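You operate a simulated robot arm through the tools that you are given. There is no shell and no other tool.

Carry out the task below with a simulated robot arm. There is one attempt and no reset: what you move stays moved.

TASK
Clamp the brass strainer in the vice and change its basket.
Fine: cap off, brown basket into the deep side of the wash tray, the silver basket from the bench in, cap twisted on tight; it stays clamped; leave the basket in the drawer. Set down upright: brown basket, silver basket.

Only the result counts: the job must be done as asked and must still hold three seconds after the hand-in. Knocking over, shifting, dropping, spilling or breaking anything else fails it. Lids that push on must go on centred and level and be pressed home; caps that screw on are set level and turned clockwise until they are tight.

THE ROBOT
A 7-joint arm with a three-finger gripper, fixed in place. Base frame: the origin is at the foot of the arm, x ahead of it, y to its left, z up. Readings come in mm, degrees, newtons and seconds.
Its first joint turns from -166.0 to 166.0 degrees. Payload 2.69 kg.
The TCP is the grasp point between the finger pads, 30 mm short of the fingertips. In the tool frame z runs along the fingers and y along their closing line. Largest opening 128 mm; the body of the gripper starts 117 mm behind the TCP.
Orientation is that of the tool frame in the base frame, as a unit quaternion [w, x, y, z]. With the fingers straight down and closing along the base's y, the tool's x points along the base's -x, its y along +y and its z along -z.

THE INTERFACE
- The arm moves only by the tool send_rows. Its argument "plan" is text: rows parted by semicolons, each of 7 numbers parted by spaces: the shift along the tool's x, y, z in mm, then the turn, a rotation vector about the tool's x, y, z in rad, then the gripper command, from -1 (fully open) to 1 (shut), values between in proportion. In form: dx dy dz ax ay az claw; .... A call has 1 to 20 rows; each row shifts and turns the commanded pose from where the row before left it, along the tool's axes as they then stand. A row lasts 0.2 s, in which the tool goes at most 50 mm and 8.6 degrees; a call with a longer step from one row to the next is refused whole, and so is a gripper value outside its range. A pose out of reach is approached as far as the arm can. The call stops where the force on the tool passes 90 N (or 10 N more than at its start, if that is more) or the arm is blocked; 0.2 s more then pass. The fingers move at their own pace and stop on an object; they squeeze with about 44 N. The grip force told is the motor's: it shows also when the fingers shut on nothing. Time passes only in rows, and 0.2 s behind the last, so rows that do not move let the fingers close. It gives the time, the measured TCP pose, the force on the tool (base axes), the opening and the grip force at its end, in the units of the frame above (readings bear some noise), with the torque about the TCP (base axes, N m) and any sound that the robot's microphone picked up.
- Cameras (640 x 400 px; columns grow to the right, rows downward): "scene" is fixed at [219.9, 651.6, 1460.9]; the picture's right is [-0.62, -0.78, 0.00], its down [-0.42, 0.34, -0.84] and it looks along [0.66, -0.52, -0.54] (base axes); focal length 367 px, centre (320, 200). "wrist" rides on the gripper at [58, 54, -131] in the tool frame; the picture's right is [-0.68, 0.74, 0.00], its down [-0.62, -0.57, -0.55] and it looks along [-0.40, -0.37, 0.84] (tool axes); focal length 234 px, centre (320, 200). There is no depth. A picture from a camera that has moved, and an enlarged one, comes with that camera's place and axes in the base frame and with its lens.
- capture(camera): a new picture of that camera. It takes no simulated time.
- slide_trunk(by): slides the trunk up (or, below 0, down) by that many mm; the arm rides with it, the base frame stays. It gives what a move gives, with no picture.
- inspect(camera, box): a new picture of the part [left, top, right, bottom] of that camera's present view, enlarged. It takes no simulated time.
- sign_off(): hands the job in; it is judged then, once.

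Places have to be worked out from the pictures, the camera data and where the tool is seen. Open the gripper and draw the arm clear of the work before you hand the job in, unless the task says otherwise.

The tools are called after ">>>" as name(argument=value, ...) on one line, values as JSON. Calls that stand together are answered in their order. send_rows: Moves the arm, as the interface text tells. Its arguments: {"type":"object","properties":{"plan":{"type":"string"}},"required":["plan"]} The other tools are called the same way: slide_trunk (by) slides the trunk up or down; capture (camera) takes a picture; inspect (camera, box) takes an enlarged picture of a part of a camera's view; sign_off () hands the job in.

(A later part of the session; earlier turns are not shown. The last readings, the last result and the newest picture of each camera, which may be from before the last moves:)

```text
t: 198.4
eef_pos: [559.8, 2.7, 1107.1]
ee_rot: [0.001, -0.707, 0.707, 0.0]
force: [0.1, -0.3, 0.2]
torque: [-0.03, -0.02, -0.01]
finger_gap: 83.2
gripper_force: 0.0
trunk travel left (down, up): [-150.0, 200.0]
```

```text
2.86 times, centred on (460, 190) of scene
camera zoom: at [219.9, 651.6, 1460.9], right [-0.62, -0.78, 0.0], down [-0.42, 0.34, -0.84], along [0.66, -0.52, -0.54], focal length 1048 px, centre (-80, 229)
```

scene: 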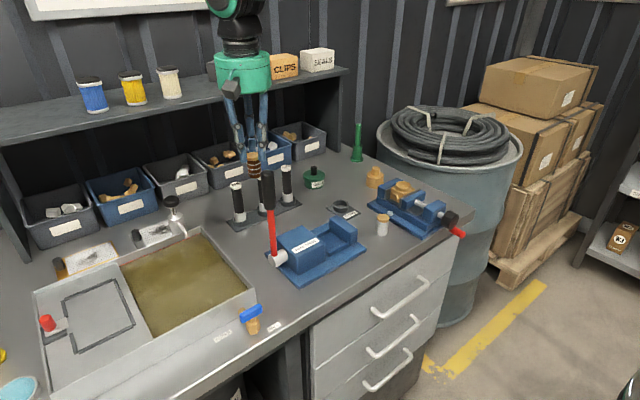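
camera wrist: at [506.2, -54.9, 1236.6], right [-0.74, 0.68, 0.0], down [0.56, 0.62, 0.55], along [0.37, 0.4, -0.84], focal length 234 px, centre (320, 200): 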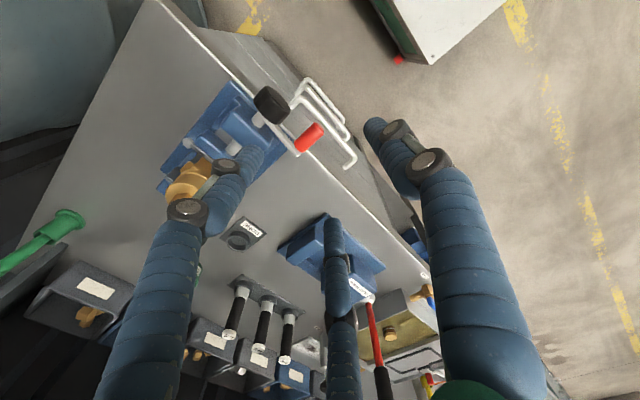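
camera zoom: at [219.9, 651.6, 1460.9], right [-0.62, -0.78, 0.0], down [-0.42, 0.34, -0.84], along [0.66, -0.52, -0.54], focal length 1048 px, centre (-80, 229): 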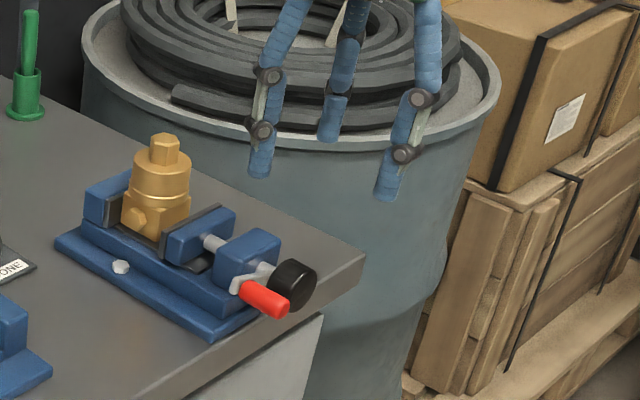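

I can see the handle below. I'll zoom to fix its exact position.

>>> inspect(camera="wrist", box=[240, 70, 360, 180])

>>> inspect(camera="scene", box=[420, 205, 460, 245])

```text
3.64 times, centred on (300, 125) of wrist
camera zoom: at [506.2, -54.9, 1236.6], right [-0.74, 0.68, 0.0], down [0.56, 0.62, 0.55], along [0.37, 0.4, -0.84], focal length 852 px, centre (393, 473)
```

zoom: 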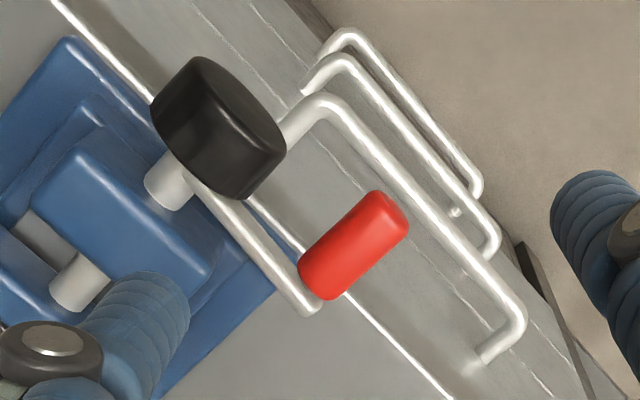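

```text
10.00 times, centred on (440, 225) of scene
camera zoom: at [219.9, 651.6, 1460.9], right [-0.62, -0.78, 0.0], down [-0.42, 0.34, -0.84], along [0.66, -0.52, -0.54], focal length 3668 px, centre (-880, -50)
```

zoom: 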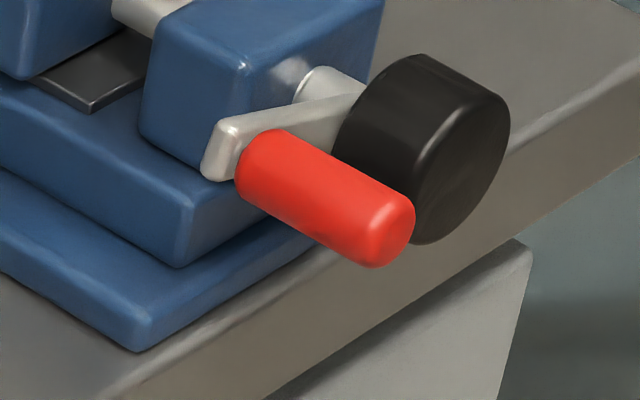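

The handle's axis is at y≈6.5, z≈949.5 from x 565 to 599. I'll narrow the fingers and descend so its outer tip lies between two fingers.

>>> send_rows(plan="-3.4 0 10 0 0 0 0.3;0 0 35 0 0 0 0.3;0 0 35 0 0 0 0.3;0 0 30 0 0 0 0.3;0 0 15 0 0 0 0.3;0 0 0 0 0 0 0.3")

>>> inspect(camera="wrist", box=[240, 90, 400, 230])

>>> inspect(camera="scene", box=[410, 170, 480, 250])

```text
t: 199.8
eef_pos: [562.8, 5.6, 981.5]
ee_rot: [-0.001, 0.707, -0.707, 0.0]
force: [-0.3, 1.1, 0.6]
torque: [0.01, 0.02, -0.01]
finger_gap: 44.7
gripper_force: 0.0
trunk travel left (down, up): [-150.0, 200.0]
```

```text
2.86 times, centred on (320, 160) of wrist
camera zoom: at [507.8, -51.2, 1111.7], right [-0.74, 0.68, 0.0], down [0.56, 0.62, 0.55], along [0.37, 0.4, -0.84], focal length 669 px, centre (320, 314)
```

zoom: 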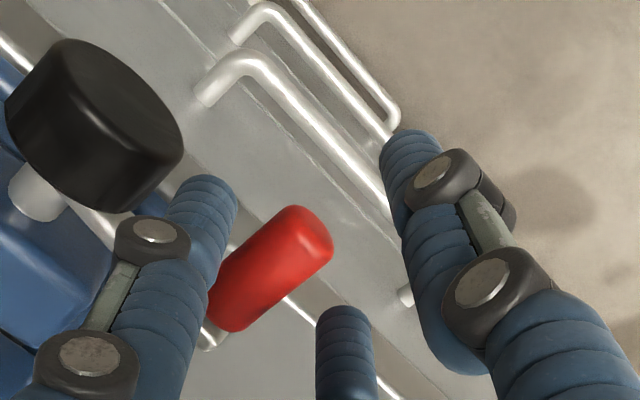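

```text
5.00 times, centred on (445, 210) of scene
camera zoom: at [219.9, 651.6, 1460.9], right [-0.62, -0.78, 0.0], down [-0.42, 0.34, -0.84], along [0.66, -0.52, -0.54], focal length 1834 px, centre (-305, 150)
```

zoom: 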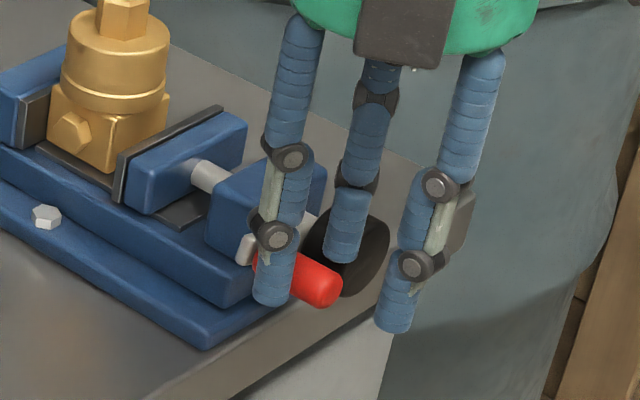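

The handle is between the two inner fingers with the third in front of its end. I'll lower 20 mm more and close.

>>> send_rows(plan="0 0 10 0 0 0 0.3;0 0 10 0 0 0 0.3;0 0 0 0 0 0 0.6;0 0 0 0 0 0 1;0 0 0 0 0 0 1;0 0 0 0 0 0 1")

>>> inspect(camera="wrist", box=[240, 90, 400, 230])

>>> inspect(camera="scene", box=[410, 170, 480, 250])

```text
t: 201.2
eef_pos: [561.9, 5.5, 961.4]
ee_rot: [0.001, -0.707, 0.707, -0.001]
force: [5.3, -5.9, -1.6]
torque: [-0.07, -0.07, -0.08]
finger_gap: 21.1
gripper_force: 43.8
trunk travel left (down, up): [-150.0, 200.0]
```

```text
2.86 times, centred on (320, 160) of wrist
camera zoom: at [507.6, -52.0, 1091.7], right [-0.74, 0.68, 0.0], down [0.56, 0.62, 0.55], along [0.37, 0.4, -0.84], focal length 669 px, centre (320, 314)
```

zoom: 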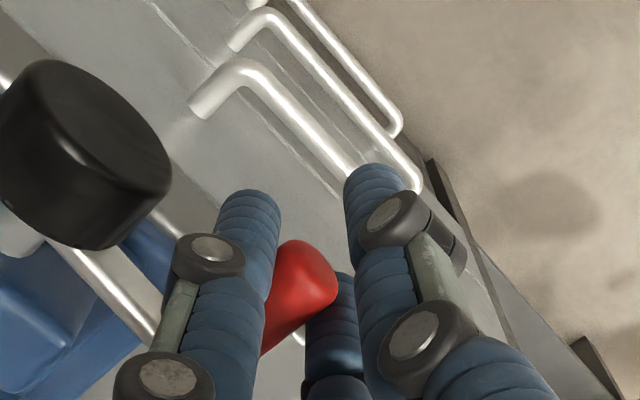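

```text
5.00 times, centred on (445, 210) of scene
camera zoom: at [219.9, 651.6, 1460.9], right [-0.62, -0.78, 0.0], down [-0.42, 0.34, -0.84], along [0.66, -0.52, -0.54], focal length 1834 px, centre (-305, 150)
```

zoom: 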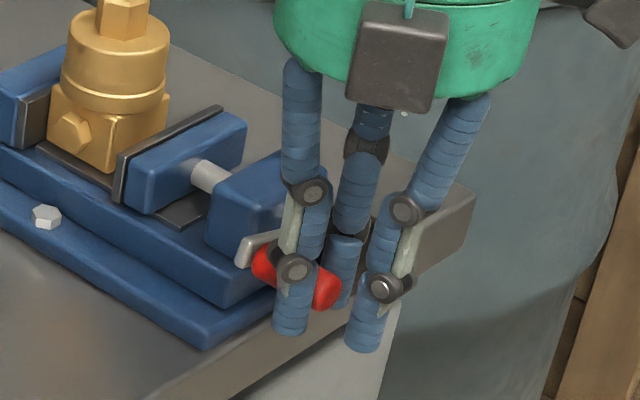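

Gripped (21 mm). To keep the fingers clear of the knob face later, I'll regrip 4 mm further out on the handle, then start the turn and check forces.

>>> send_rows(plan="0 0 0 0 0 0 0.5;0 4 0 0 0 0 0.5;0 0 0 0 0 0 1;0 0 0 0 0 0 1;0 0 0 0 0 0 1")

>>> send_rows(plan="-2.2 0 15.9 0 0 0 1;2 0 15.1 0 0 0 1;0 0 0 0 0 0 1")

>>> inspect(camera="scene", box=[410, 170, 480, 250])

```text
t: 202.4
eef_pos: [556.4, 5.4, 962.1]
ee_rot: [0.0, 0.708, -0.707, 0.001]
force: [2.8, -6.4, -2.2]
torque: [-0.09, -0.08, -0.09]
finger_gap: 21.2
gripper_force: 43.7
trunk travel left (down, up): [-150.0, 200.0]
```

```text
t: 203.2
eef_pos: [558.1, 6.0, 932.2]
ee_rot: [0.001, -0.707, 0.707, -0.001]
force: [3.3, -13.5, 3.2]
torque: [-0.17, 0.06, -0.1]
finger_gap: 21.4
gripper_force: 43.8
trunk travel left (down, up): [-150.0, 200.0]
```

```text
5.00 times, centred on (445, 210) of scene
camera zoom: at [219.9, 651.6, 1460.9], right [-0.62, -0.78, 0.0], down [-0.42, 0.34, -0.84], along [0.66, -0.52, -0.54], focal length 1834 px, centre (-305, 150)
```

zoom: 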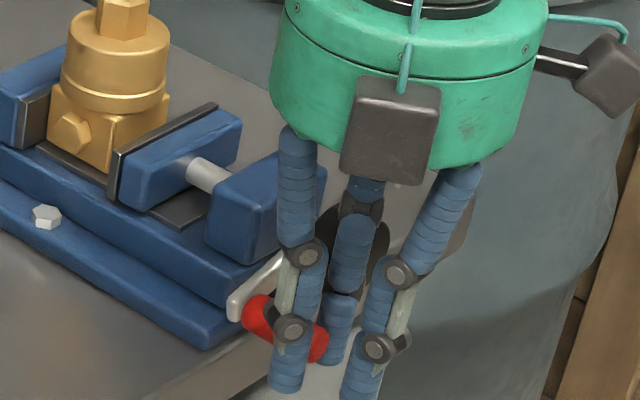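

The crank follows and the jaw is closing. I'll continue down toward the bottom of the circle.

>>> send_rows(plan="6.4 0 14.1 0 0 0 1;9.3 0 12.1 0 0 0 1;12.1 0 9.3 0 0 0 1;0 0 0 0 0 0 1")

>>> inspect(camera="scene", box=[400, 170, 490, 270])

>>> inspect(camera="wrist", box=[220, 90, 400, 230])

```text
t: 204.2
eef_pos: [556.1, -20.0, 897.6]
ee_rot: [-0.001, 0.707, -0.707, 0.003]
force: [-11.2, 39.0, 25.3]
torque: [-2.24, -2.92, -0.33]
finger_gap: 21.2
gripper_force: 44.0
trunk travel left (down, up): [-150.0, 200.0]
```

```text
4.00 times, centred on (445, 220) of scene
camera zoom: at [219.9, 651.6, 1460.9], right [-0.62, -0.78, 0.0], down [-0.42, 0.34, -0.84], along [0.66, -0.52, -0.54], focal length 1467 px, centre (-180, 120)
```

zoom: 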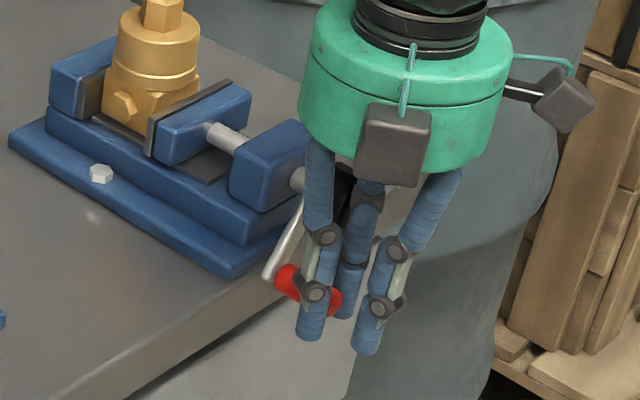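

```text
2.86 times, centred on (310, 160) of wrist
camera zoom: at [502.9, -77.8, 1026.2], right [-0.74, 0.68, 0.0], down [0.56, 0.62, 0.55], along [0.37, 0.4, -0.84], focal length 669 px, centre (349, 314)
```

zoom: 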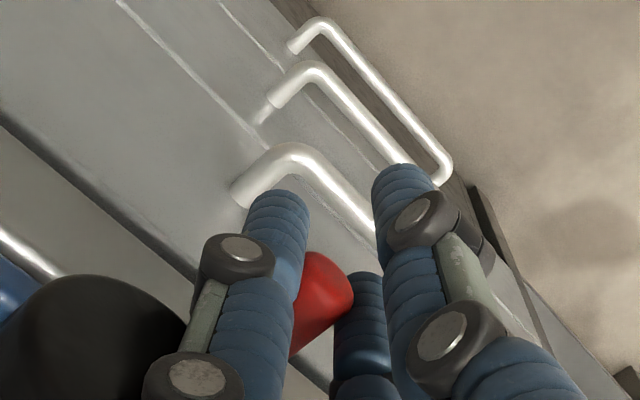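

The finger roots flare out and touched the knob here, so this straight-down grip can't pass the bottom. I'll back off a little, let go, and rise; the handle will stay near where it is.

>>> send_rows(plan="-12.1 0 -9.3 0 0 0 1;0 0 0 0 0 0 0.4;0 0 0 0 0 0 0.2;0 0 -15 0 0 0 0.2;0 0 -30 0 0 0 0.2;0 0 -40 0 0 0 0.2;0 0 -40 0 0 0 0.2;0 0 -40 0 0 0 0.2;0 0 0 0 0 0 0.2")

>>> inspect(camera="scene", box=[380, 160, 480, 260])

```text
t: 206.2
eef_pos: [557.3, -8.2, 1071.4]
ee_rot: [-0.001, 0.707, -0.707, 0.002]
force: [-1.4, 0.5, 1.3]
torque: [-0.01, -0.07, 0.0]
finger_gap: 51.0
gripper_force: 0.1
trunk travel left (down, up): [-150.0, 200.0]
```

```text
4.00 times, centred on (430, 210) of scene
camera zoom: at [219.9, 651.6, 1460.9], right [-0.62, -0.78, 0.0], down [-0.42, 0.34, -0.84], along [0.66, -0.52, -0.54], focal length 1467 px, centre (-120, 160)
```

zoom: 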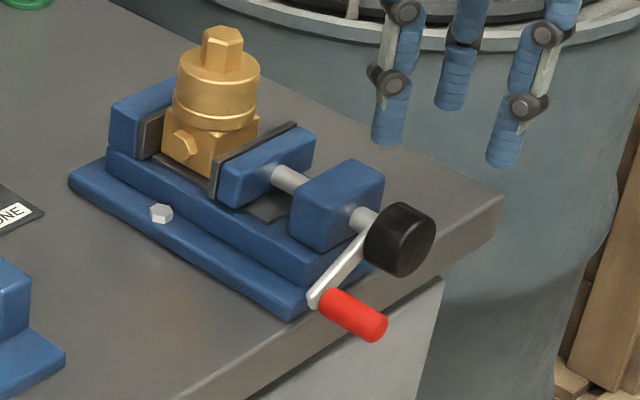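

The handle rests near −45° and the strainer is still square. I'll move to free space in front and to the right, set the yaw to −45°, and pitch the tool so it approaches the crank from the −x/−y side.

>>> send_rows(plan="35.5 21.8 0 0 0 0 0.2;35.5 21.8 0 0 0 0 0.2;35.5 21.8 0 0 0 0 0.2;35.5 21.8 0 0 0 0 0.2;0 0 0 0 0 0.131 0.2;0 0 0 0 0 0.131 0.2;0 0 0 0 0 0.131 0.2;0 0 0 0 0 0.131 0.2;0 0 0 0 0 0.131 0.2;0 0 0 0 0 0.131 0.2;0 0 0 0 0 0 0.2")

>>> send_rows(plan="0 0 0 0 -0.1428 0 0.2;0 0 0 0 -0.1428 0 0.2;0 0 0 0 -0.1428 0 0.2;0 0 0 0 -0.1428 0 0.2;0 0 0 0 -0.1428 0 0.2;0 0 0 0 -0.1428 0 0.2;0 0 0 0 -0.1428 0 0.2;0 0 0 0 -0.1428 0 0.2;0 0 0 0 -0.1428 0 0.2;0 0 0 0 -0.1428 0 0.2;0 0 0 0 -0.1428 0 0.2;0 0 0 0 0 0 0.2")

>>> capture(camera="scene")

>>> capture(camera="wrist")

```text
t: 208.6
eef_pos: [469.6, -150.7, 1070.3]
ee_rot: [0.001, -0.381, 0.925, -0.001]
force: [-0.8, -0.6, 0.1]
torque: [0.01, -0.01, 0.0]
finger_gap: 50.9
gripper_force: 0.0
trunk travel left (down, up): [-150.0, 200.0]
```

```text
t: 211.2
eef_pos: [469.5, -152.4, 1069.9]
ee_rot: [0.654, -0.27, 0.653, 0.27]
force: [0.2, 0.2, -0.4]
torque: [0.0, -0.02, 0.05]
finger_gap: 51.3
gripper_force: 0.1
trunk travel left (down, up): [-150.0, 200.0]
```

```text
taken
```

scene: 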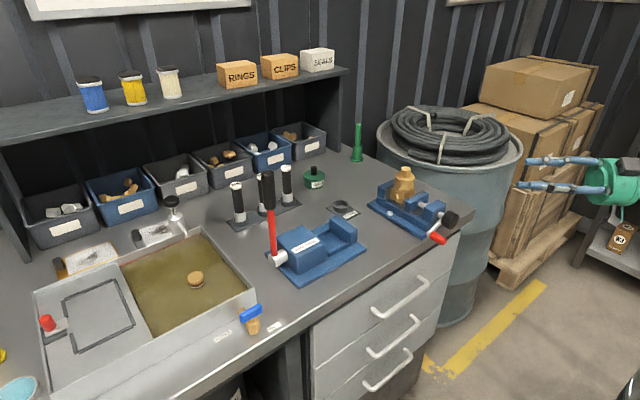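

```text
taken
camera wrist: at [339.2, -205.7, 1009.3], right [-0.52, 0.52, 0.67], down [0.01, -0.79, 0.62], along [0.85, 0.33, 0.41], focal length 234 px, centre (320, 200)
```

wrist: 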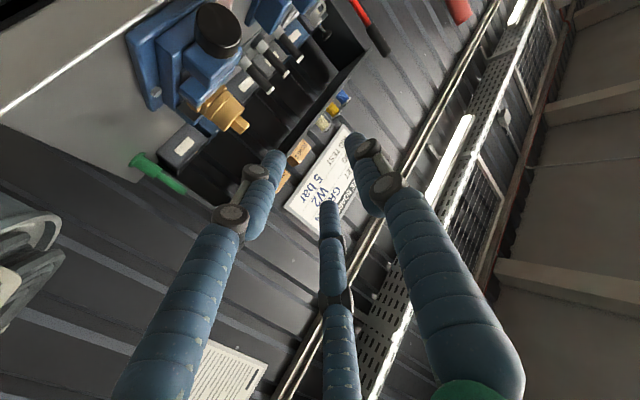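

The new orientation is reachable without trouble. I'll zoom on the handle from both cameras to fix its present position.

>>> inspect(camera="scene", box=[420, 205, 460, 250])

>>> inspect(camera="wrist", box=[150, 0, 290, 120])

```text
8.89 times, centred on (440, 228) of scene
camera zoom: at [219.9, 651.6, 1460.9], right [-0.62, -0.78, 0.0], down [-0.42, 0.34, -0.84], along [0.66, -0.52, -0.54], focal length 3261 px, centre (-747, -44)
```

zoom: 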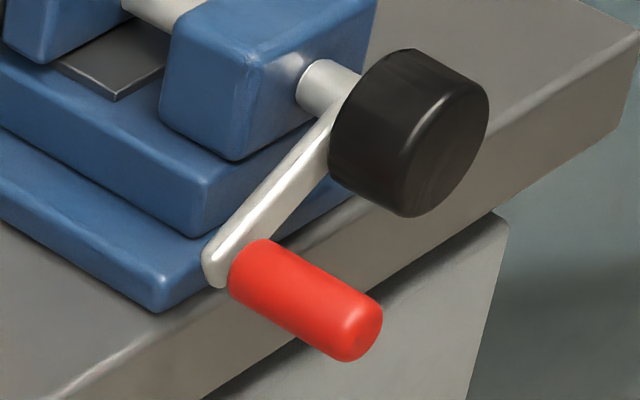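

```text
3.33 times, centred on (220, 60) of wrist
camera zoom: at [339.2, -205.7, 1009.3], right [-0.52, 0.52, 0.67], down [0.01, -0.79, 0.62], along [0.85, 0.33, 0.41], focal length 781 px, centre (653, 667)
```

zoom: 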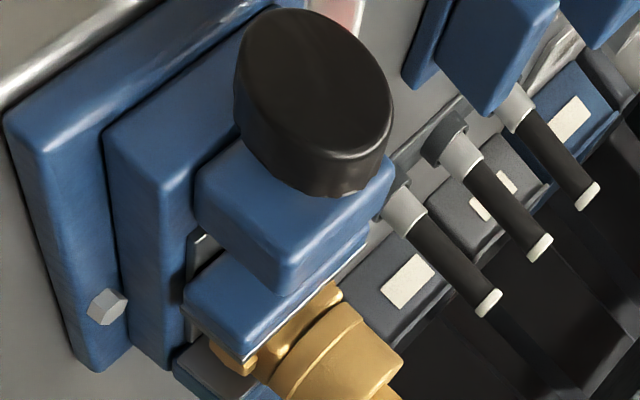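

The handle tip is at about (565, 2.5, 910), angle ≈ −24°. I'll go down in front of it on the tool's new line and look before advancing.

>>> send_rows(plan="32 7.6 16.1 0 0 0 0.2;32 7.6 16.1 0 0 0 0.2;32 7.6 16.1 0 0 0 0.2;32 7.6 16.1 0 0 0 0.2;32 7.6 16.1 0 0 0 0.2;0 0 0 0 0 0 0.2;0 0 0 0 0 0 0.2")

>>> capture(camera="wrist")

>>> inspect(camera="scene", box=[400, 170, 540, 290])

```text
t: 212.8
eef_pos: [500.0, -67.5, 911.2]
ee_rot: [0.652, -0.27, 0.654, 0.272]
force: [-0.2, -0.3, 0.1]
torque: [-0.02, -0.02, 0.02]
finger_gap: 51.3
gripper_force: 0.0
trunk travel left (down, up): [-150.0, 200.0]
```

```text
taken
camera wrist: at [369.3, -121.2, 850.4], right [-0.52, 0.52, 0.68], down [0.01, -0.79, 0.61], along [0.85, 0.33, 0.4], focal length 234 px, centre (320, 200)
```

wrist: 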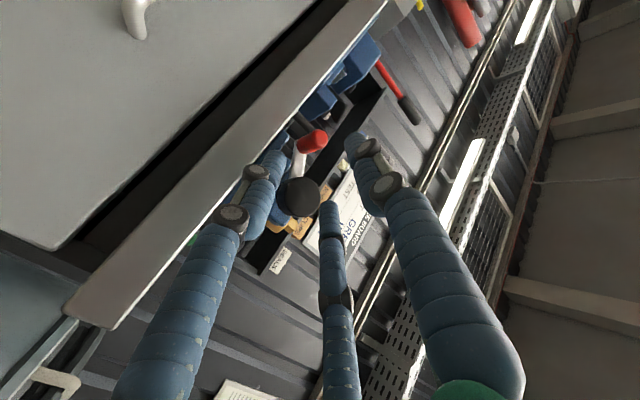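

```text
3.33 times, centred on (470, 230) of scene
camera zoom: at [219.9, 651.6, 1460.9], right [-0.62, -0.78, 0.0], down [-0.42, 0.34, -0.84], along [0.66, -0.52, -0.54], focal length 1223 px, centre (-180, 100)
```

zoom: 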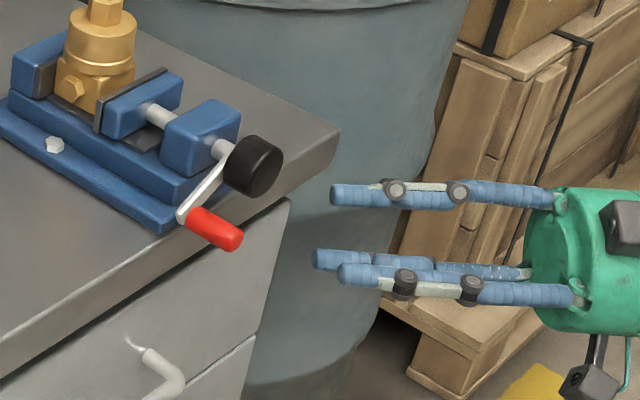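

The tool line passes through the handle tip at the right height. I'll advance along it and check just before closing.

>>> send_rows(plan="0 0 30 0 0 0 0.2;0 0 30 0 0 0 0.2;0 0 20 0 0 0 0.2;0 0 8 0 0 0 0.2;0 0 0 0 0 0 0.2")

>>> inspect(camera="wrist", box=[230, 100, 410, 250])

>>> inspect(camera="scene", box=[410, 190, 490, 270])

```text
t: 214.0
eef_pos: [562.1, -3.7, 911.0]
ee_rot: [0.654, -0.271, 0.653, 0.27]
force: [0.6, -0.3, -0.7]
torque: [-0.01, 0.01, 0.02]
finger_gap: 51.0
gripper_force: 0.0
trunk travel left (down, up): [-150.0, 200.0]
```

```text
2.67 times, centred on (320, 175) of wrist
camera zoom: at [432.5, -58.3, 850.7], right [-0.52, 0.52, 0.67], down [0.01, -0.79, 0.62], along [0.85, 0.33, 0.41], focal length 624 px, centre (320, 267)
```

zoom: 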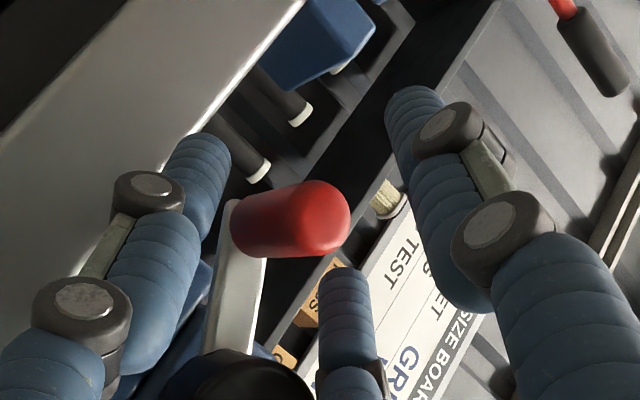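

```text
5.00 times, centred on (450, 230) of scene
camera zoom: at [219.9, 651.6, 1460.9], right [-0.62, -0.78, 0.0], down [-0.42, 0.34, -0.84], along [0.66, -0.52, -0.54], focal length 1834 px, centre (-330, 50)
```

zoom: 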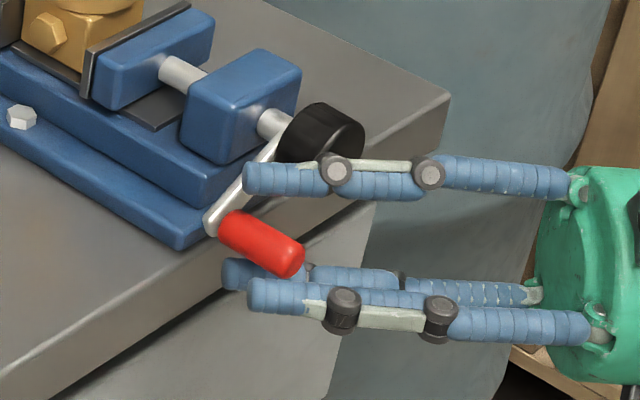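

The handle tip sits between the upper and lower fingers. I'll close.

>>> send_rows(plan="0 0 0 0 0 0 0.5;0 0 0 0 0 0 1;0 0 0 0 0 0 1;0 0 0 0 0 0 1")

>>> inspect(camera="scene", box=[410, 190, 490, 270])

>>> inspect(camera="wrist", box=[230, 100, 410, 250])

```text
t: 215.0
eef_pos: [562.2, -2.5, 910.2]
ee_rot: [0.654, -0.27, 0.653, 0.27]
force: [-0.6, 7.5, -3.5]
torque: [0.02, 0.07, -0.13]
finger_gap: 22.2
gripper_force: 45.0
trunk travel left (down, up): [-150.0, 200.0]
```

```text
5.00 times, centred on (450, 230) of scene
camera zoom: at [219.9, 651.6, 1460.9], right [-0.62, -0.78, 0.0], down [-0.42, 0.34, -0.84], along [0.66, -0.52, -0.54], focal length 1834 px, centre (-330, 50)
```

zoom: 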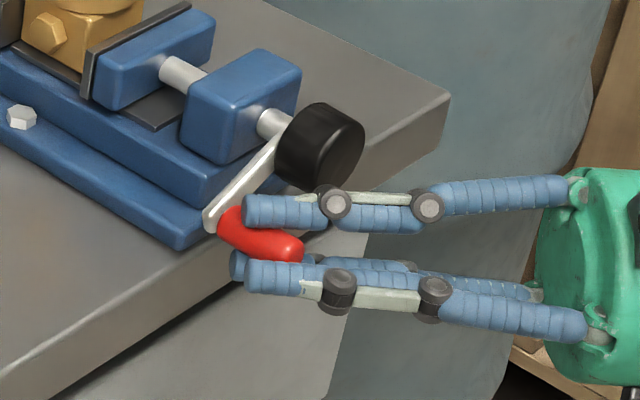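

```text
2.67 times, centred on (320, 175) of wrist
camera zoom: at [432.0, -57.8, 850.4], right [-0.52, 0.52, 0.68], down [0.01, -0.79, 0.62], along [0.85, 0.33, 0.4], focal length 624 px, centre (320, 267)
```

zoom: 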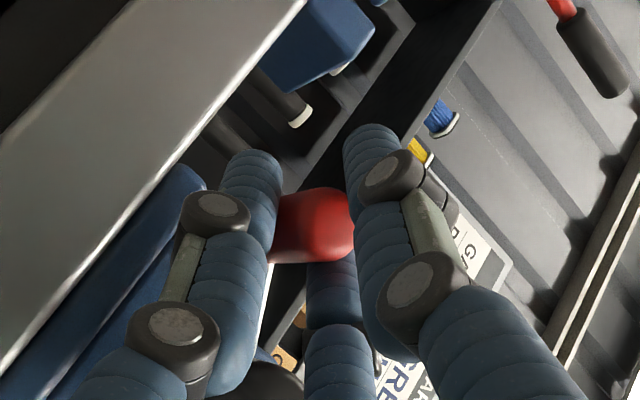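

Gripped. I'll crank in the closing direction along the circle, first to about −55°.

>>> send_rows(plan="13.7 -6.15 -6.15 0 0 0 1;10.3 -7.9 -7.9 0 0 0 1;0 0 0 0 0 0 1")

>>> inspect(camera="scene", box=[380, 165, 500, 275])

```text
t: 215.8
eef_pos: [563.1, -23.6, 887.0]
ee_rot: [0.654, -0.269, 0.654, 0.269]
force: [4.5, 11.2, -18.6]
torque: [-0.1, 0.3, -0.07]
finger_gap: 21.8
gripper_force: 45.0
trunk travel left (down, up): [-150.0, 200.0]
```

```text
3.64 times, centred on (440, 220) of scene
camera zoom: at [219.9, 651.6, 1460.9], right [-0.62, -0.78, 0.0], down [-0.42, 0.34, -0.84], along [0.66, -0.52, -0.54], focal length 1334 px, centre (-116, 127)
```

zoom: 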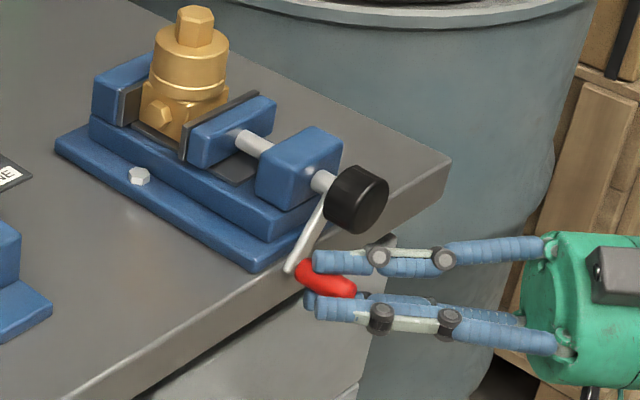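

Cranking works well from this side, with only a small radial mismatch. I'll continue through the bottom.

>>> send_rows(plan="8.1 -9.05 -9.05 0 0 0 1;3.3 -10.5 -10.5 0 0 0 1;-0.7 -10.75 -10.75 0 0 0 1;0 0 0 0 0 0 1")

>>> inspect(camera="scene", box=[380, 165, 500, 275])

```text
t: 216.8
eef_pos: [561.4, -67.7, 878.1]
ee_rot: [0.655, -0.271, 0.652, 0.269]
force: [-9.1, 1.0, 8.9]
torque: [0.07, -0.17, -0.02]
finger_gap: 21.6
gripper_force: 44.7
trunk travel left (down, up): [-150.0, 200.0]
```

```text
3.64 times, centred on (440, 220) of scene
camera zoom: at [219.9, 651.6, 1460.9], right [-0.62, -0.78, 0.0], down [-0.42, 0.34, -0.84], along [0.66, -0.52, -0.54], focal length 1334 px, centre (-116, 127)
```

zoom: 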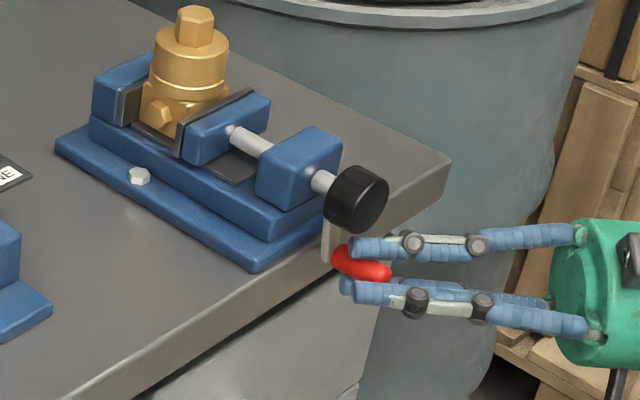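

Passing the bottom cleanly. Next to about −130°, where contact should begin.

>>> send_rows(plan="-4.6 -10.3 -10.3 0 0 0 1;-8.2 -9.05 -9.05 0 0 0 1;0 0 0 0 0 0 1")

>>> inspect(camera="scene", box=[385, 160, 435, 210])

```text
t: 217.6
eef_pos: [563.4, -93.5, 889.4]
ee_rot: [0.654, -0.271, 0.653, 0.27]
force: [3.5, 17.7, 17.8]
torque: [0.14, -0.36, 0.24]
finger_gap: 21.9
gripper_force: 44.8
trunk travel left (down, up): [-150.0, 200.0]
```

```text
8.00 times, centred on (410, 185) of scene
camera zoom: at [219.9, 651.6, 1460.9], right [-0.62, -0.78, 0.0], down [-0.42, 0.34, -0.84], along [0.66, -0.52, -0.54], focal length 2934 px, centre (-400, 320)
```

zoom: 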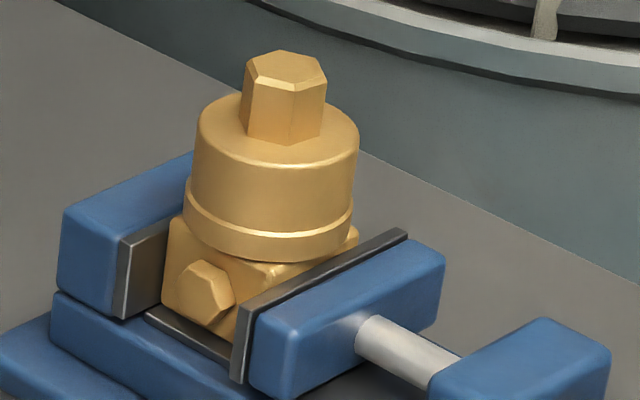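

The jaw is back in contact with the body. Now I'll tighten further in steps, correcting the circle slightly.

>>> send_rows(plan="-12.2 -6.7 -6.7 0 0 0 1;0 0 0 0 0 0 1")

>>> send_rows(plan="-13.5 -5 -5 0 0 0 1;0 0 0 0 0 0 1")

>>> inspect(camera="scene", box=[380, 165, 500, 275])

```text
t: 218.2
eef_pos: [563.8, -102.5, 898.1]
ee_rot: [0.652, -0.27, 0.655, 0.27]
force: [0.6, 16.6, -15.2]
torque: [-0.09, 0.4, 0.42]
finger_gap: 21.7
gripper_force: 44.9
trunk travel left (down, up): [-150.0, 200.0]
```

```text
t: 218.8
eef_pos: [562.0, -111.3, 912.9]
ee_rot: [0.653, -0.27, 0.654, 0.27]
force: [-0.4, 21.2, -38.2]
torque: [-0.23, 1.0, -0.05]
finger_gap: 22.0
gripper_force: 45.0
trunk travel left (down, up): [-150.0, 200.0]
```

```text
3.64 times, centred on (440, 220) of scene
camera zoom: at [219.9, 651.6, 1460.9], right [-0.62, -0.78, 0.0], down [-0.42, 0.34, -0.84], along [0.66, -0.52, -0.54], focal length 1334 px, centre (-116, 127)
```

zoom: 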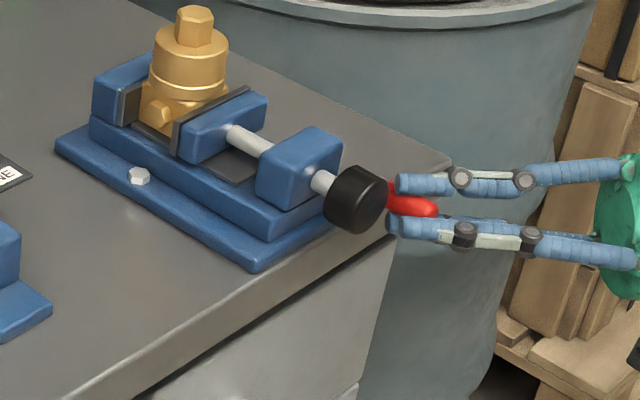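

About 43 N now. As the fingers push the handle positively from below here, I can wind tighter than before; I'll continue step by step.

>>> send_rows(plan="-14.5 -1.8 -1.8 0 0 0 1;0 0 0 0 0 0 1")

>>> send_rows(plan="-8 0.3 0.3 0 0 0 1;0 0 0 0 0 0 1")

```text
t: 219.4
eef_pos: [562.6, -114.1, 925.9]
ee_rot: [0.652, -0.27, 0.655, 0.27]
force: [-17.0, 3.8, -61.8]
torque: [-0.41, 1.35, -0.11]
finger_gap: 21.5
gripper_force: 45.0
trunk travel left (down, up): [-150.0, 200.0]
```

```text
t: 220.0
eef_pos: [562.1, -114.4, 932.5]
ee_rot: [0.652, -0.269, 0.656, 0.27]
force: [-39.7, -17.8, -71.7]
torque: [-0.52, 1.68, -0.38]
finger_gap: 21.7
gripper_force: 45.3
trunk travel left (down, up): [-150.0, 200.0]
```

Now 72 N tangentially plus a 40 N axial component; I'll ease the tool 2 mm in −x to remove the axial load, then add a little more.

>>> send_rows(plan="0 1.4 -1.4 0 0 0 1;-4 0.5 0.5 0 0 0 1;0 0 0 0 0 0 1")

>>> inspect(camera="scene", box=[380, 165, 500, 275])

```text
t: 220.8
eef_pos: [562.4, -114.3, 936.9]
ee_rot: [0.652, -0.269, 0.656, 0.268]
force: [-4.5, -8.3, -75.9]
torque: [-0.48, 1.46, -0.33]
finger_gap: 22.0
gripper_force: 45.1
trunk travel left (down, up): [-150.0, 200.0]
```

```text
3.64 times, centred on (440, 220) of scene
camera zoom: at [219.9, 651.6, 1460.9], right [-0.62, -0.78, 0.0], down [-0.42, 0.34, -0.84], along [0.66, -0.52, -0.54], focal length 1334 px, centre (-116, 127)
```

zoom: 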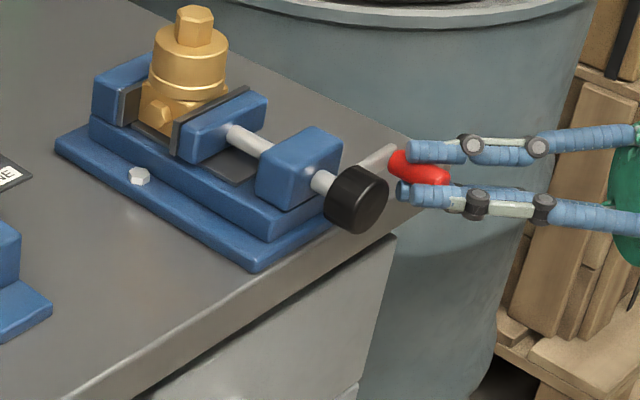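

Now at 76 N (≈4.4 N·m). I'll unwind slowly in small steps while recording the force, to see how much the screw itself holds.

>>> send_rows(plan="5 -0.3 -0.3 0 0 0 1;0 0 0 0 0 0 1")

>>> send_rows(plan="8 0.2 0.2 0 0 0 1;0 0 0 0 0 0 1")

>>> send_rows(plan="10 2 2 0 0 0 1;0 0 0 0 0 0 1")

>>> send_rows(plan="8 3.5 3.5 0 0 0 1;0 0 0 0 0 0 1")

```text
t: 221.4
eef_pos: [562.7, -114.2, 931.4]
ee_rot: [0.651, -0.271, 0.656, 0.269]
force: [-6.5, -2.8, -70.1]
torque: [-0.46, 1.39, -0.04]
finger_gap: 21.7
gripper_force: 45.2
trunk travel left (down, up): [-150.0, 200.0]
```

```text
t: 222.0
eef_pos: [562.6, -113.2, 926.2]
ee_rot: [0.652, -0.271, 0.655, 0.268]
force: [0.0, 0.2, -61.5]
torque: [-0.36, 1.17, 0.1]
finger_gap: 21.8
gripper_force: 44.8
trunk travel left (down, up): [-150.0, 200.0]
```

```text
t: 222.6
eef_pos: [563.6, -111.7, 916.0]
ee_rot: [0.653, -0.27, 0.654, 0.268]
force: [7.2, -1.7, -49.5]
torque: [-0.3, 0.93, -0.15]
finger_gap: 21.9
gripper_force: 45.1
trunk travel left (down, up): [-150.0, 200.0]
```

```text
t: 223.2
eef_pos: [561.7, -107.8, 907.8]
ee_rot: [0.653, -0.27, 0.654, 0.27]
force: [-7.4, -26.6, -54.7]
torque: [-0.34, 1.04, -0.98]
finger_gap: 21.6
gripper_force: 45.2
trunk travel left (down, up): [-150.0, 200.0]
```

There is no hysteresis: the wind-up is a pure spring, so the only sensible release is at nearly zero torque with the jaw left firmly in contact. I'll unwind slowly toward the contact angle.

>>> send_rows(plan="7 3 3 0 0 0 1;0 0 0 0 0 0 1")

>>> send_rows(plan="6.3 3.6 3.6 0 0 0 1;0 0 0 0 0 0 1")

>>> inspect(camera="scene", box=[385, 160, 435, 210])

```text
t: 223.8
eef_pos: [562.2, -103.0, 900.9]
ee_rot: [0.654, -0.269, 0.654, 0.268]
force: [8.9, -28.1, -50.4]
torque: [-0.29, 0.83, -0.92]
finger_gap: 21.7
gripper_force: 44.4
trunk travel left (down, up): [-150.0, 200.0]
```

```text
t: 224.4
eef_pos: [562.4, -98.9, 894.3]
ee_rot: [0.653, -0.271, 0.654, 0.269]
force: [21.5, -26.2, -44.1]
torque: [-0.23, 0.69, -0.73]
finger_gap: 21.9
gripper_force: 45.1
trunk travel left (down, up): [-150.0, 200.0]
```

```text
8.00 times, centred on (410, 185) of scene
camera zoom: at [219.9, 651.6, 1460.9], right [-0.62, -0.78, 0.0], down [-0.42, 0.34, -0.84], along [0.66, -0.52, -0.54], focal length 2934 px, centre (-400, 320)
```

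zoom: 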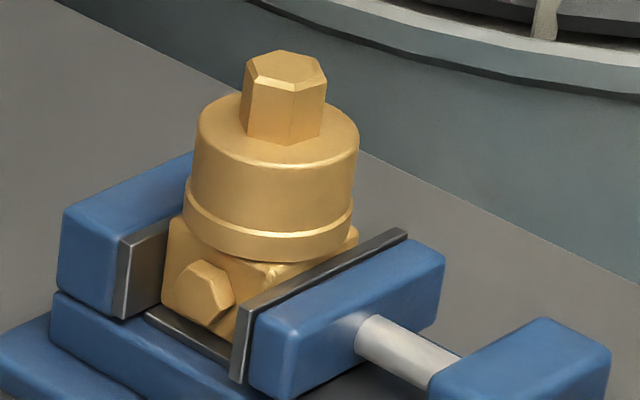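

Most of that force is radial mismatch, with only about 13 N tangential. I'll correct outward and continue unwinding a few degrees.

>>> send_rows(plan="1.7 -1.3 -1.3 0 0 0 1;0 0 0 0 0 0 1")

>>> send_rows(plan="5 2.8 2.8 0 0 0 1;0 0 0 0 0 0 1")

```text
t: 225.0
eef_pos: [562.8, -98.5, 894.4]
ee_rot: [0.654, -0.271, 0.653, 0.27]
force: [35.7, 2.0, -17.8]
torque: [-0.11, 0.25, -0.13]
finger_gap: 21.6
gripper_force: 45.5
trunk travel left (down, up): [-150.0, 200.0]
```

```text
t: 225.6
eef_pos: [561.4, -94.7, 889.9]
ee_rot: [0.655, -0.271, 0.652, 0.269]
force: [35.4, 11.7, 9.4]
torque: [0.06, -0.16, -0.02]
finger_gap: 21.7
gripper_force: 44.8
trunk travel left (down, up): [-150.0, 200.0]
```

Tangential load is now only about 3 N. I'll relieve the axial load and open gently here.

>>> send_rows(plan="0 -1.4 1.4 0 0 0 1;0 0 0 0 0 0 1")

>>> send_rows(plan="0 0 0 0 0 0 0.6;0 0 0 0 0 0 0.5;0 0 0 0 0 0 0.3;0 0 0 0 0 0 0.3")

>>> inspect(camera="scene", box=[425, 200, 475, 250])

>>> inspect(camera="scene", box=[396, 184, 420, 208])

```text
t: 226.2
eef_pos: [560.7, -93.2, 889.8]
ee_rot: [0.654, -0.27, 0.653, 0.27]
force: [7.5, 12.4, 11.8]
torque: [0.07, -0.27, 0.25]
finger_gap: 21.6
gripper_force: 45.1
trunk travel left (down, up): [-150.0, 200.0]
```

```text
t: 227.2
eef_pos: [562.0, -94.2, 889.7]
ee_rot: [0.654, -0.27, 0.653, 0.269]
force: [-0.4, 0.8, 0.6]
torque: [0.0, 0.01, 0.04]
finger_gap: 44.9
gripper_force: 0.0
trunk travel left (down, up): [-150.0, 200.0]
```

```text
8.00 times, centred on (450, 225) of scene
camera zoom: at [219.9, 651.6, 1460.9], right [-0.62, -0.78, 0.0], down [-0.42, 0.34, -0.84], along [0.66, -0.52, -0.54], focal length 2934 px, centre (-720, 0)
```

zoom: 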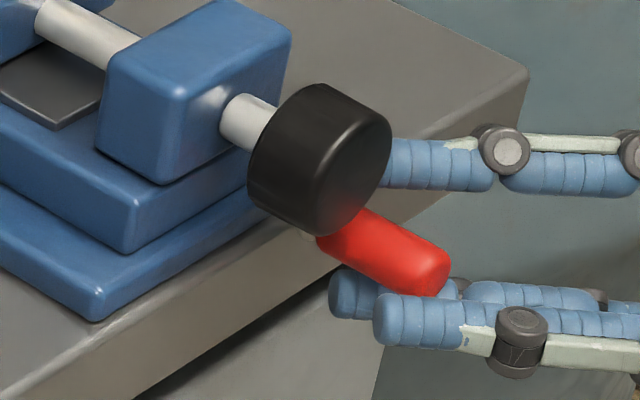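

```text
16.00 times, centred on (408, 196) of scene
camera zoom: at [219.9, 651.6, 1460.9], right [-0.62, -0.78, 0.0], down [-0.42, 0.34, -0.84], along [0.66, -0.52, -0.54], focal length 5869 px, centre (-1088, 264)
```

zoom: 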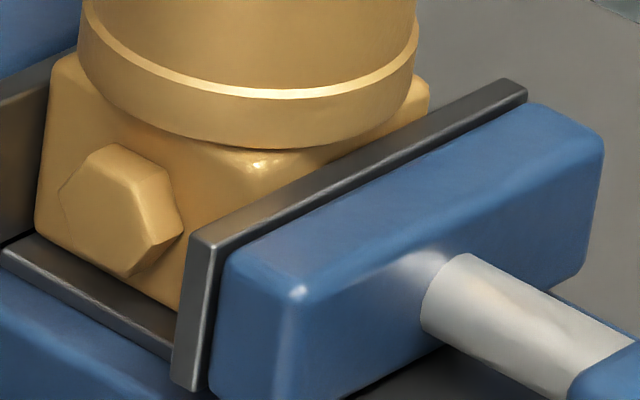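

After this gentle release the crank stays at about −129° and the jaw is firmly in contact. I'll see whether it also holds with more wind-up: regrip, go to about −140°, and release again.

>>> send_rows(plan="0 0 0 0 0 0 1;0 0 0 0 0 0 1;0 0 0 0 0 0 1;-4 -2.8 -2.8 0 0 0 1;-4 -2.8 -2.8 0 0 0 1;0 0 0 0 0 0 1")

>>> send_rows(plan="0 0 0 0 0 0 0.6;0 0 0 0 0 0 0.5;0 0 0 0 0 0 0.3;0 0 0 0 0 0 0.3")

>>> inspect(camera="scene", box=[425, 200, 475, 250])

```text
t: 228.6
eef_pos: [562.0, -101.4, 896.3]
ee_rot: [0.653, -0.272, 0.653, 0.271]
force: [-0.4, 12.6, -14.4]
torque: [-0.12, 0.32, 0.04]
finger_gap: 21.9
gripper_force: 44.9
trunk travel left (down, up): [-150.0, 200.0]
```

```text
t: 229.6
eef_pos: [561.9, -103.6, 898.0]
ee_rot: [0.654, -0.272, 0.652, 0.27]
force: [-0.5, 0.3, 0.7]
torque: [-0.01, -0.01, 0.04]
finger_gap: 44.9
gripper_force: 0.0
trunk travel left (down, up): [-150.0, 200.0]
```

```text
8.00 times, centred on (450, 225) of scene
camera zoom: at [219.9, 651.6, 1460.9], right [-0.62, -0.78, 0.0], down [-0.42, 0.34, -0.84], along [0.66, -0.52, -0.54], focal length 2934 px, centre (-720, 0)
```

zoom: 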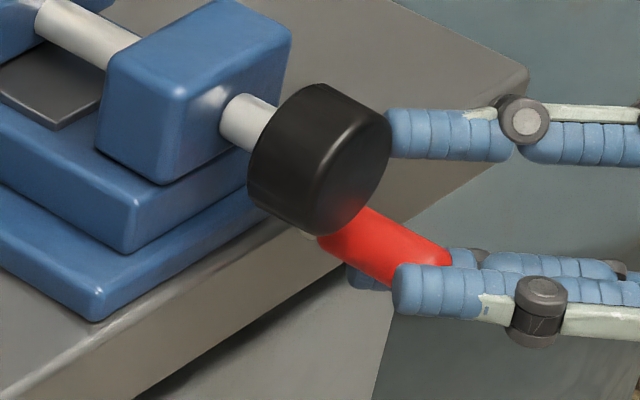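

It settles back to the same angle, so that is its natural holding point with the jaw in full contact. I'll withdraw along the tool line, go back to the free spot and turn the tool straight down again by the reverse path.

>>> send_rows(plan="0 0 -25 0 0 0 0.3;0 0 -30 0 0 0 0.3;0 0 -30 0 0 0 0.3;-35 -5 -5 0 0 0 0.3;-35 -5 -5 0 0 0 0.3;-35 0 0 0 0 0 0.3;-35 0 0 0 0 0 0.3;-32 0 0 0 0 0 0.3;0 0 0 0 0 0 0.3")

>>> send_rows(plan="0 0 0 0 0.1428 0 0;0 0 0 0 0.1428 0 0;0 0 0 0 0.1428 0 0;0 0 0 0 0.1428 0 0;0 0 0 0 0.1428 0 0;0 0 0 0 0.1428 0 0;0 0 0 0 0.1428 0 0;0 0 0 0 0.1428 0 0;0 0 0 0 0.1428 0 0;0 0 0 0 0.1428 0 0;0 0 0 0 0.1428 0 0;0 0 0 0 0 0 0")

```text
t: 231.6
eef_pos: [499.5, -175.6, 1071.2]
ee_rot: [0.654, -0.27, 0.653, 0.27]
force: [-0.8, 1.0, 0.0]
torque: [-0.01, 0.0, -0.02]
finger_gap: 44.6
gripper_force: 0.1
trunk travel left (down, up): [-150.0, 200.0]
```

```text
t: 234.2
eef_pos: [502.5, -176.0, 1068.7]
ee_rot: [0.0, -0.382, 0.924, -0.002]
force: [0.0, -0.8, -1.0]
torque: [-0.05, 0.02, 0.0]
finger_gap: 64.2
gripper_force: 0.1
trunk travel left (down, up): [-150.0, 200.0]
```

Straight down again without any limits. I'll go above the strainer and look at its alignment and the hex orientation.

>>> send_rows(plan="-37 -11.2 -3 0 0 0 -0.3;-37 -11.2 -3 0 0 0 -0.3;-37 -11.2 -3 0 0 0 -0.3;-37 -11.2 -3 0 0 0 -0.3;-37 -11.2 0 0 0 0 -0.3;-37 -11.2 0 0 0 0 -0.3;-36.8 -11.3 0 0 0 0 -0.3;0 0 0 0 0 0 -0.3;0 0 0 0 0 0 -0.3")

>>> inspect(camera="wrist", box=[260, 90, 380, 210])

>>> inspect(camera="scene", box=[375, 130, 445, 210])

```text
t: 236.2
eef_pos: [740.2, -48.8, 1082.0]
ee_rot: [0.002, -0.382, 0.924, -0.001]
force: [-0.1, 0.0, 0.4]
torque: [0.0, -0.03, -0.01]
finger_gap: 83.3
gripper_force: 0.0
trunk travel left (down, up): [-150.0, 200.0]
```

```text
3.33 times, centred on (320, 150) of wrist
camera zoom: at [660.3, -51.6, 1211.4], right [-0.04, 1.0, 0.0], down [0.83, 0.03, 0.55], along [0.55, 0.02, -0.83], focal length 781 px, centre (320, 367)
```

zoom: 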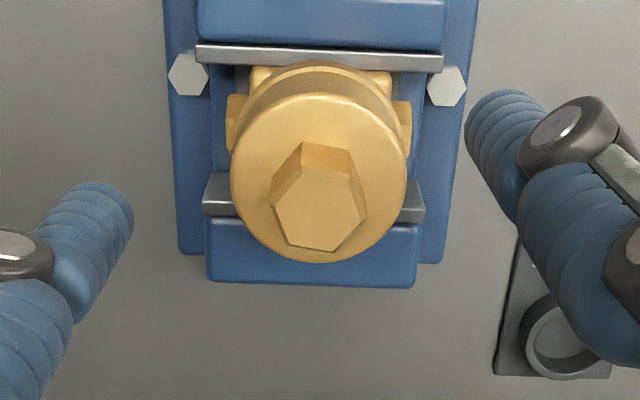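

```text
5.00 times, centred on (410, 170) of scene
camera zoom: at [219.9, 651.6, 1460.9], right [-0.62, -0.78, 0.0], down [-0.42, 0.34, -0.84], along [0.66, -0.52, -0.54], focal length 1834 px, centre (-130, 350)
```

zoom: 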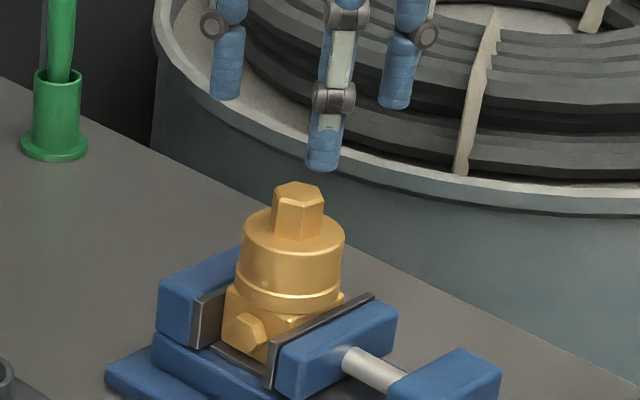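

The strainer sits square in the jaws. I'll zoom on the hex to measure its angle relative to the body, to compare with the original tight position.

>>> inspect(camera="wrist", box=[295, 125, 345, 175])

```text
8.00 times, centred on (320, 150) of wrist
camera zoom: at [660.3, -51.6, 1211.4], right [-0.04, 1.0, 0.0], down [0.83, 0.03, 0.55], along [0.55, 0.02, -0.83], focal length 1873 px, centre (320, 600)
```

zoom: 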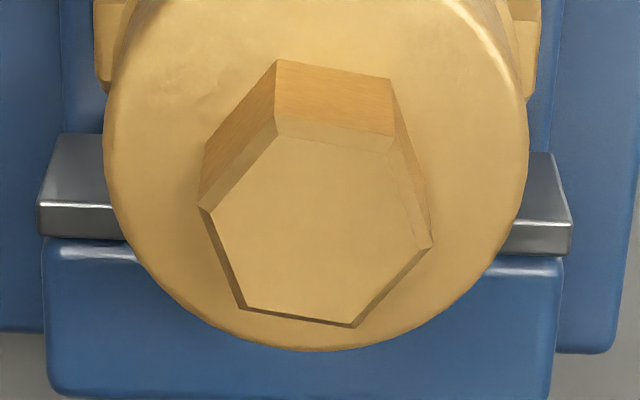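

The hex is about 20° anticlockwise of its original tight position (21.9° versus 1.5°), as expected. I'll grip the cap again and turn it clockwise in small steps, reading the torque each time.

>>> send_rows(plan="-0.6 -0.2 20 0 0 0 -0.3;0 0 25 0 0 0 -0.3;0 0 20 0 0 0 -0.3;0 0 14 0 0 0 -0.3;0 0 0 0 0 0 -0.3")

>>> send_rows(plan="0 0 0 0 0 0 0.1;0 0 0 0 0 0 1;0 0 0 0 0 0 1;0 0 0 0 0 0 1")

>>> inspect(camera="scene", box=[380, 140, 440, 210])

```text
t: 237.4
eef_pos: [742.7, -48.7, 1001.1]
ee_rot: [0.002, -0.382, 0.924, 0.0]
force: [0.4, -0.1, -0.5]
torque: [0.01, 0.0, 0.02]
finger_gap: 83.5
gripper_force: 0.0
trunk travel left (down, up): [-150.0, 200.0]
```

```text
t: 238.4
eef_pos: [741.8, -48.7, 1001.2]
ee_rot: [0.001, -0.381, 0.925, -0.001]
force: [4.4, -2.9, 0.4]
torque: [-0.1, -0.14, 0.02]
finger_gap: 52.0
gripper_force: 44.0
trunk travel left (down, up): [-150.0, 200.0]
```

```text
5.71 times, centred on (410, 175) of scene
camera zoom: at [219.9, 651.6, 1460.9], right [-0.62, -0.78, 0.0], down [-0.42, 0.34, -0.84], along [0.66, -0.52, -0.54], focal length 2096 px, centre (-194, 343)
```

zoom: 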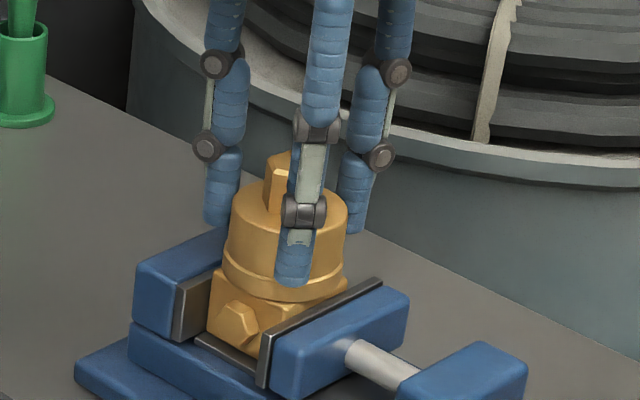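

The cap is gripped squarely. Now clockwise, about 8° first, with a small follow-down.

>>> send_rows(plan="0 0 0.06 0 0 0.07 1;0 0 0.06 0 0 0.07 1;0 0 0 0 0 0 1")

>>> send_rows(plan="0 0 0.06 0 0 0.07 1;0 0 0 0 0 0 1")

```text
t: 239.2
eef_pos: [741.0, -48.2, 1001.1]
ee_rot: [0.001, -0.318, 0.948, -0.002]
force: [6.5, -1.4, 0.7]
torque: [-0.03, -0.3, 0.01]
finger_gap: 52.4
gripper_force: 43.7
trunk travel left (down, up): [-150.0, 200.0]
```

```text
t: 239.8
eef_pos: [740.0, -50.6, 1001.0]
ee_rot: [0.001, -0.283, 0.959, -0.001]
force: [4.3, -3.5, -0.6]
torque: [-0.17, -0.13, 0.49]
finger_gap: 52.2
gripper_force: 44.2
trunk travel left (down, up): [-150.0, 200.0]
```

Torque has appeared: 0.49 N·m after 12°. I'll continue in 2° steps.

>>> send_rows(plan="0 0 0.02 0 0 0.035 1;0 0 0 0 0 0 1")

>>> inspect(camera="scene", box=[385, 160, 435, 210])

```text
t: 240.4
eef_pos: [739.8, -48.3, 1002.2]
ee_rot: [0.002, -0.267, 0.964, -0.001]
force: [0.5, -0.1, -1.2]
torque: [0.02, 0.08, 0.58]
finger_gap: 52.4
gripper_force: 44.0
trunk travel left (down, up): [-150.0, 200.0]
```

```text
8.00 times, centred on (410, 185) of scene
camera zoom: at [219.9, 651.6, 1460.9], right [-0.62, -0.78, 0.0], down [-0.42, 0.34, -0.84], along [0.66, -0.52, -0.54], focal length 2934 px, centre (-400, 320)
```

zoom: 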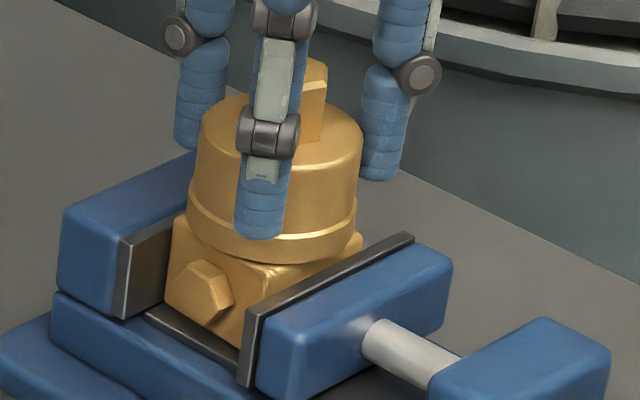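

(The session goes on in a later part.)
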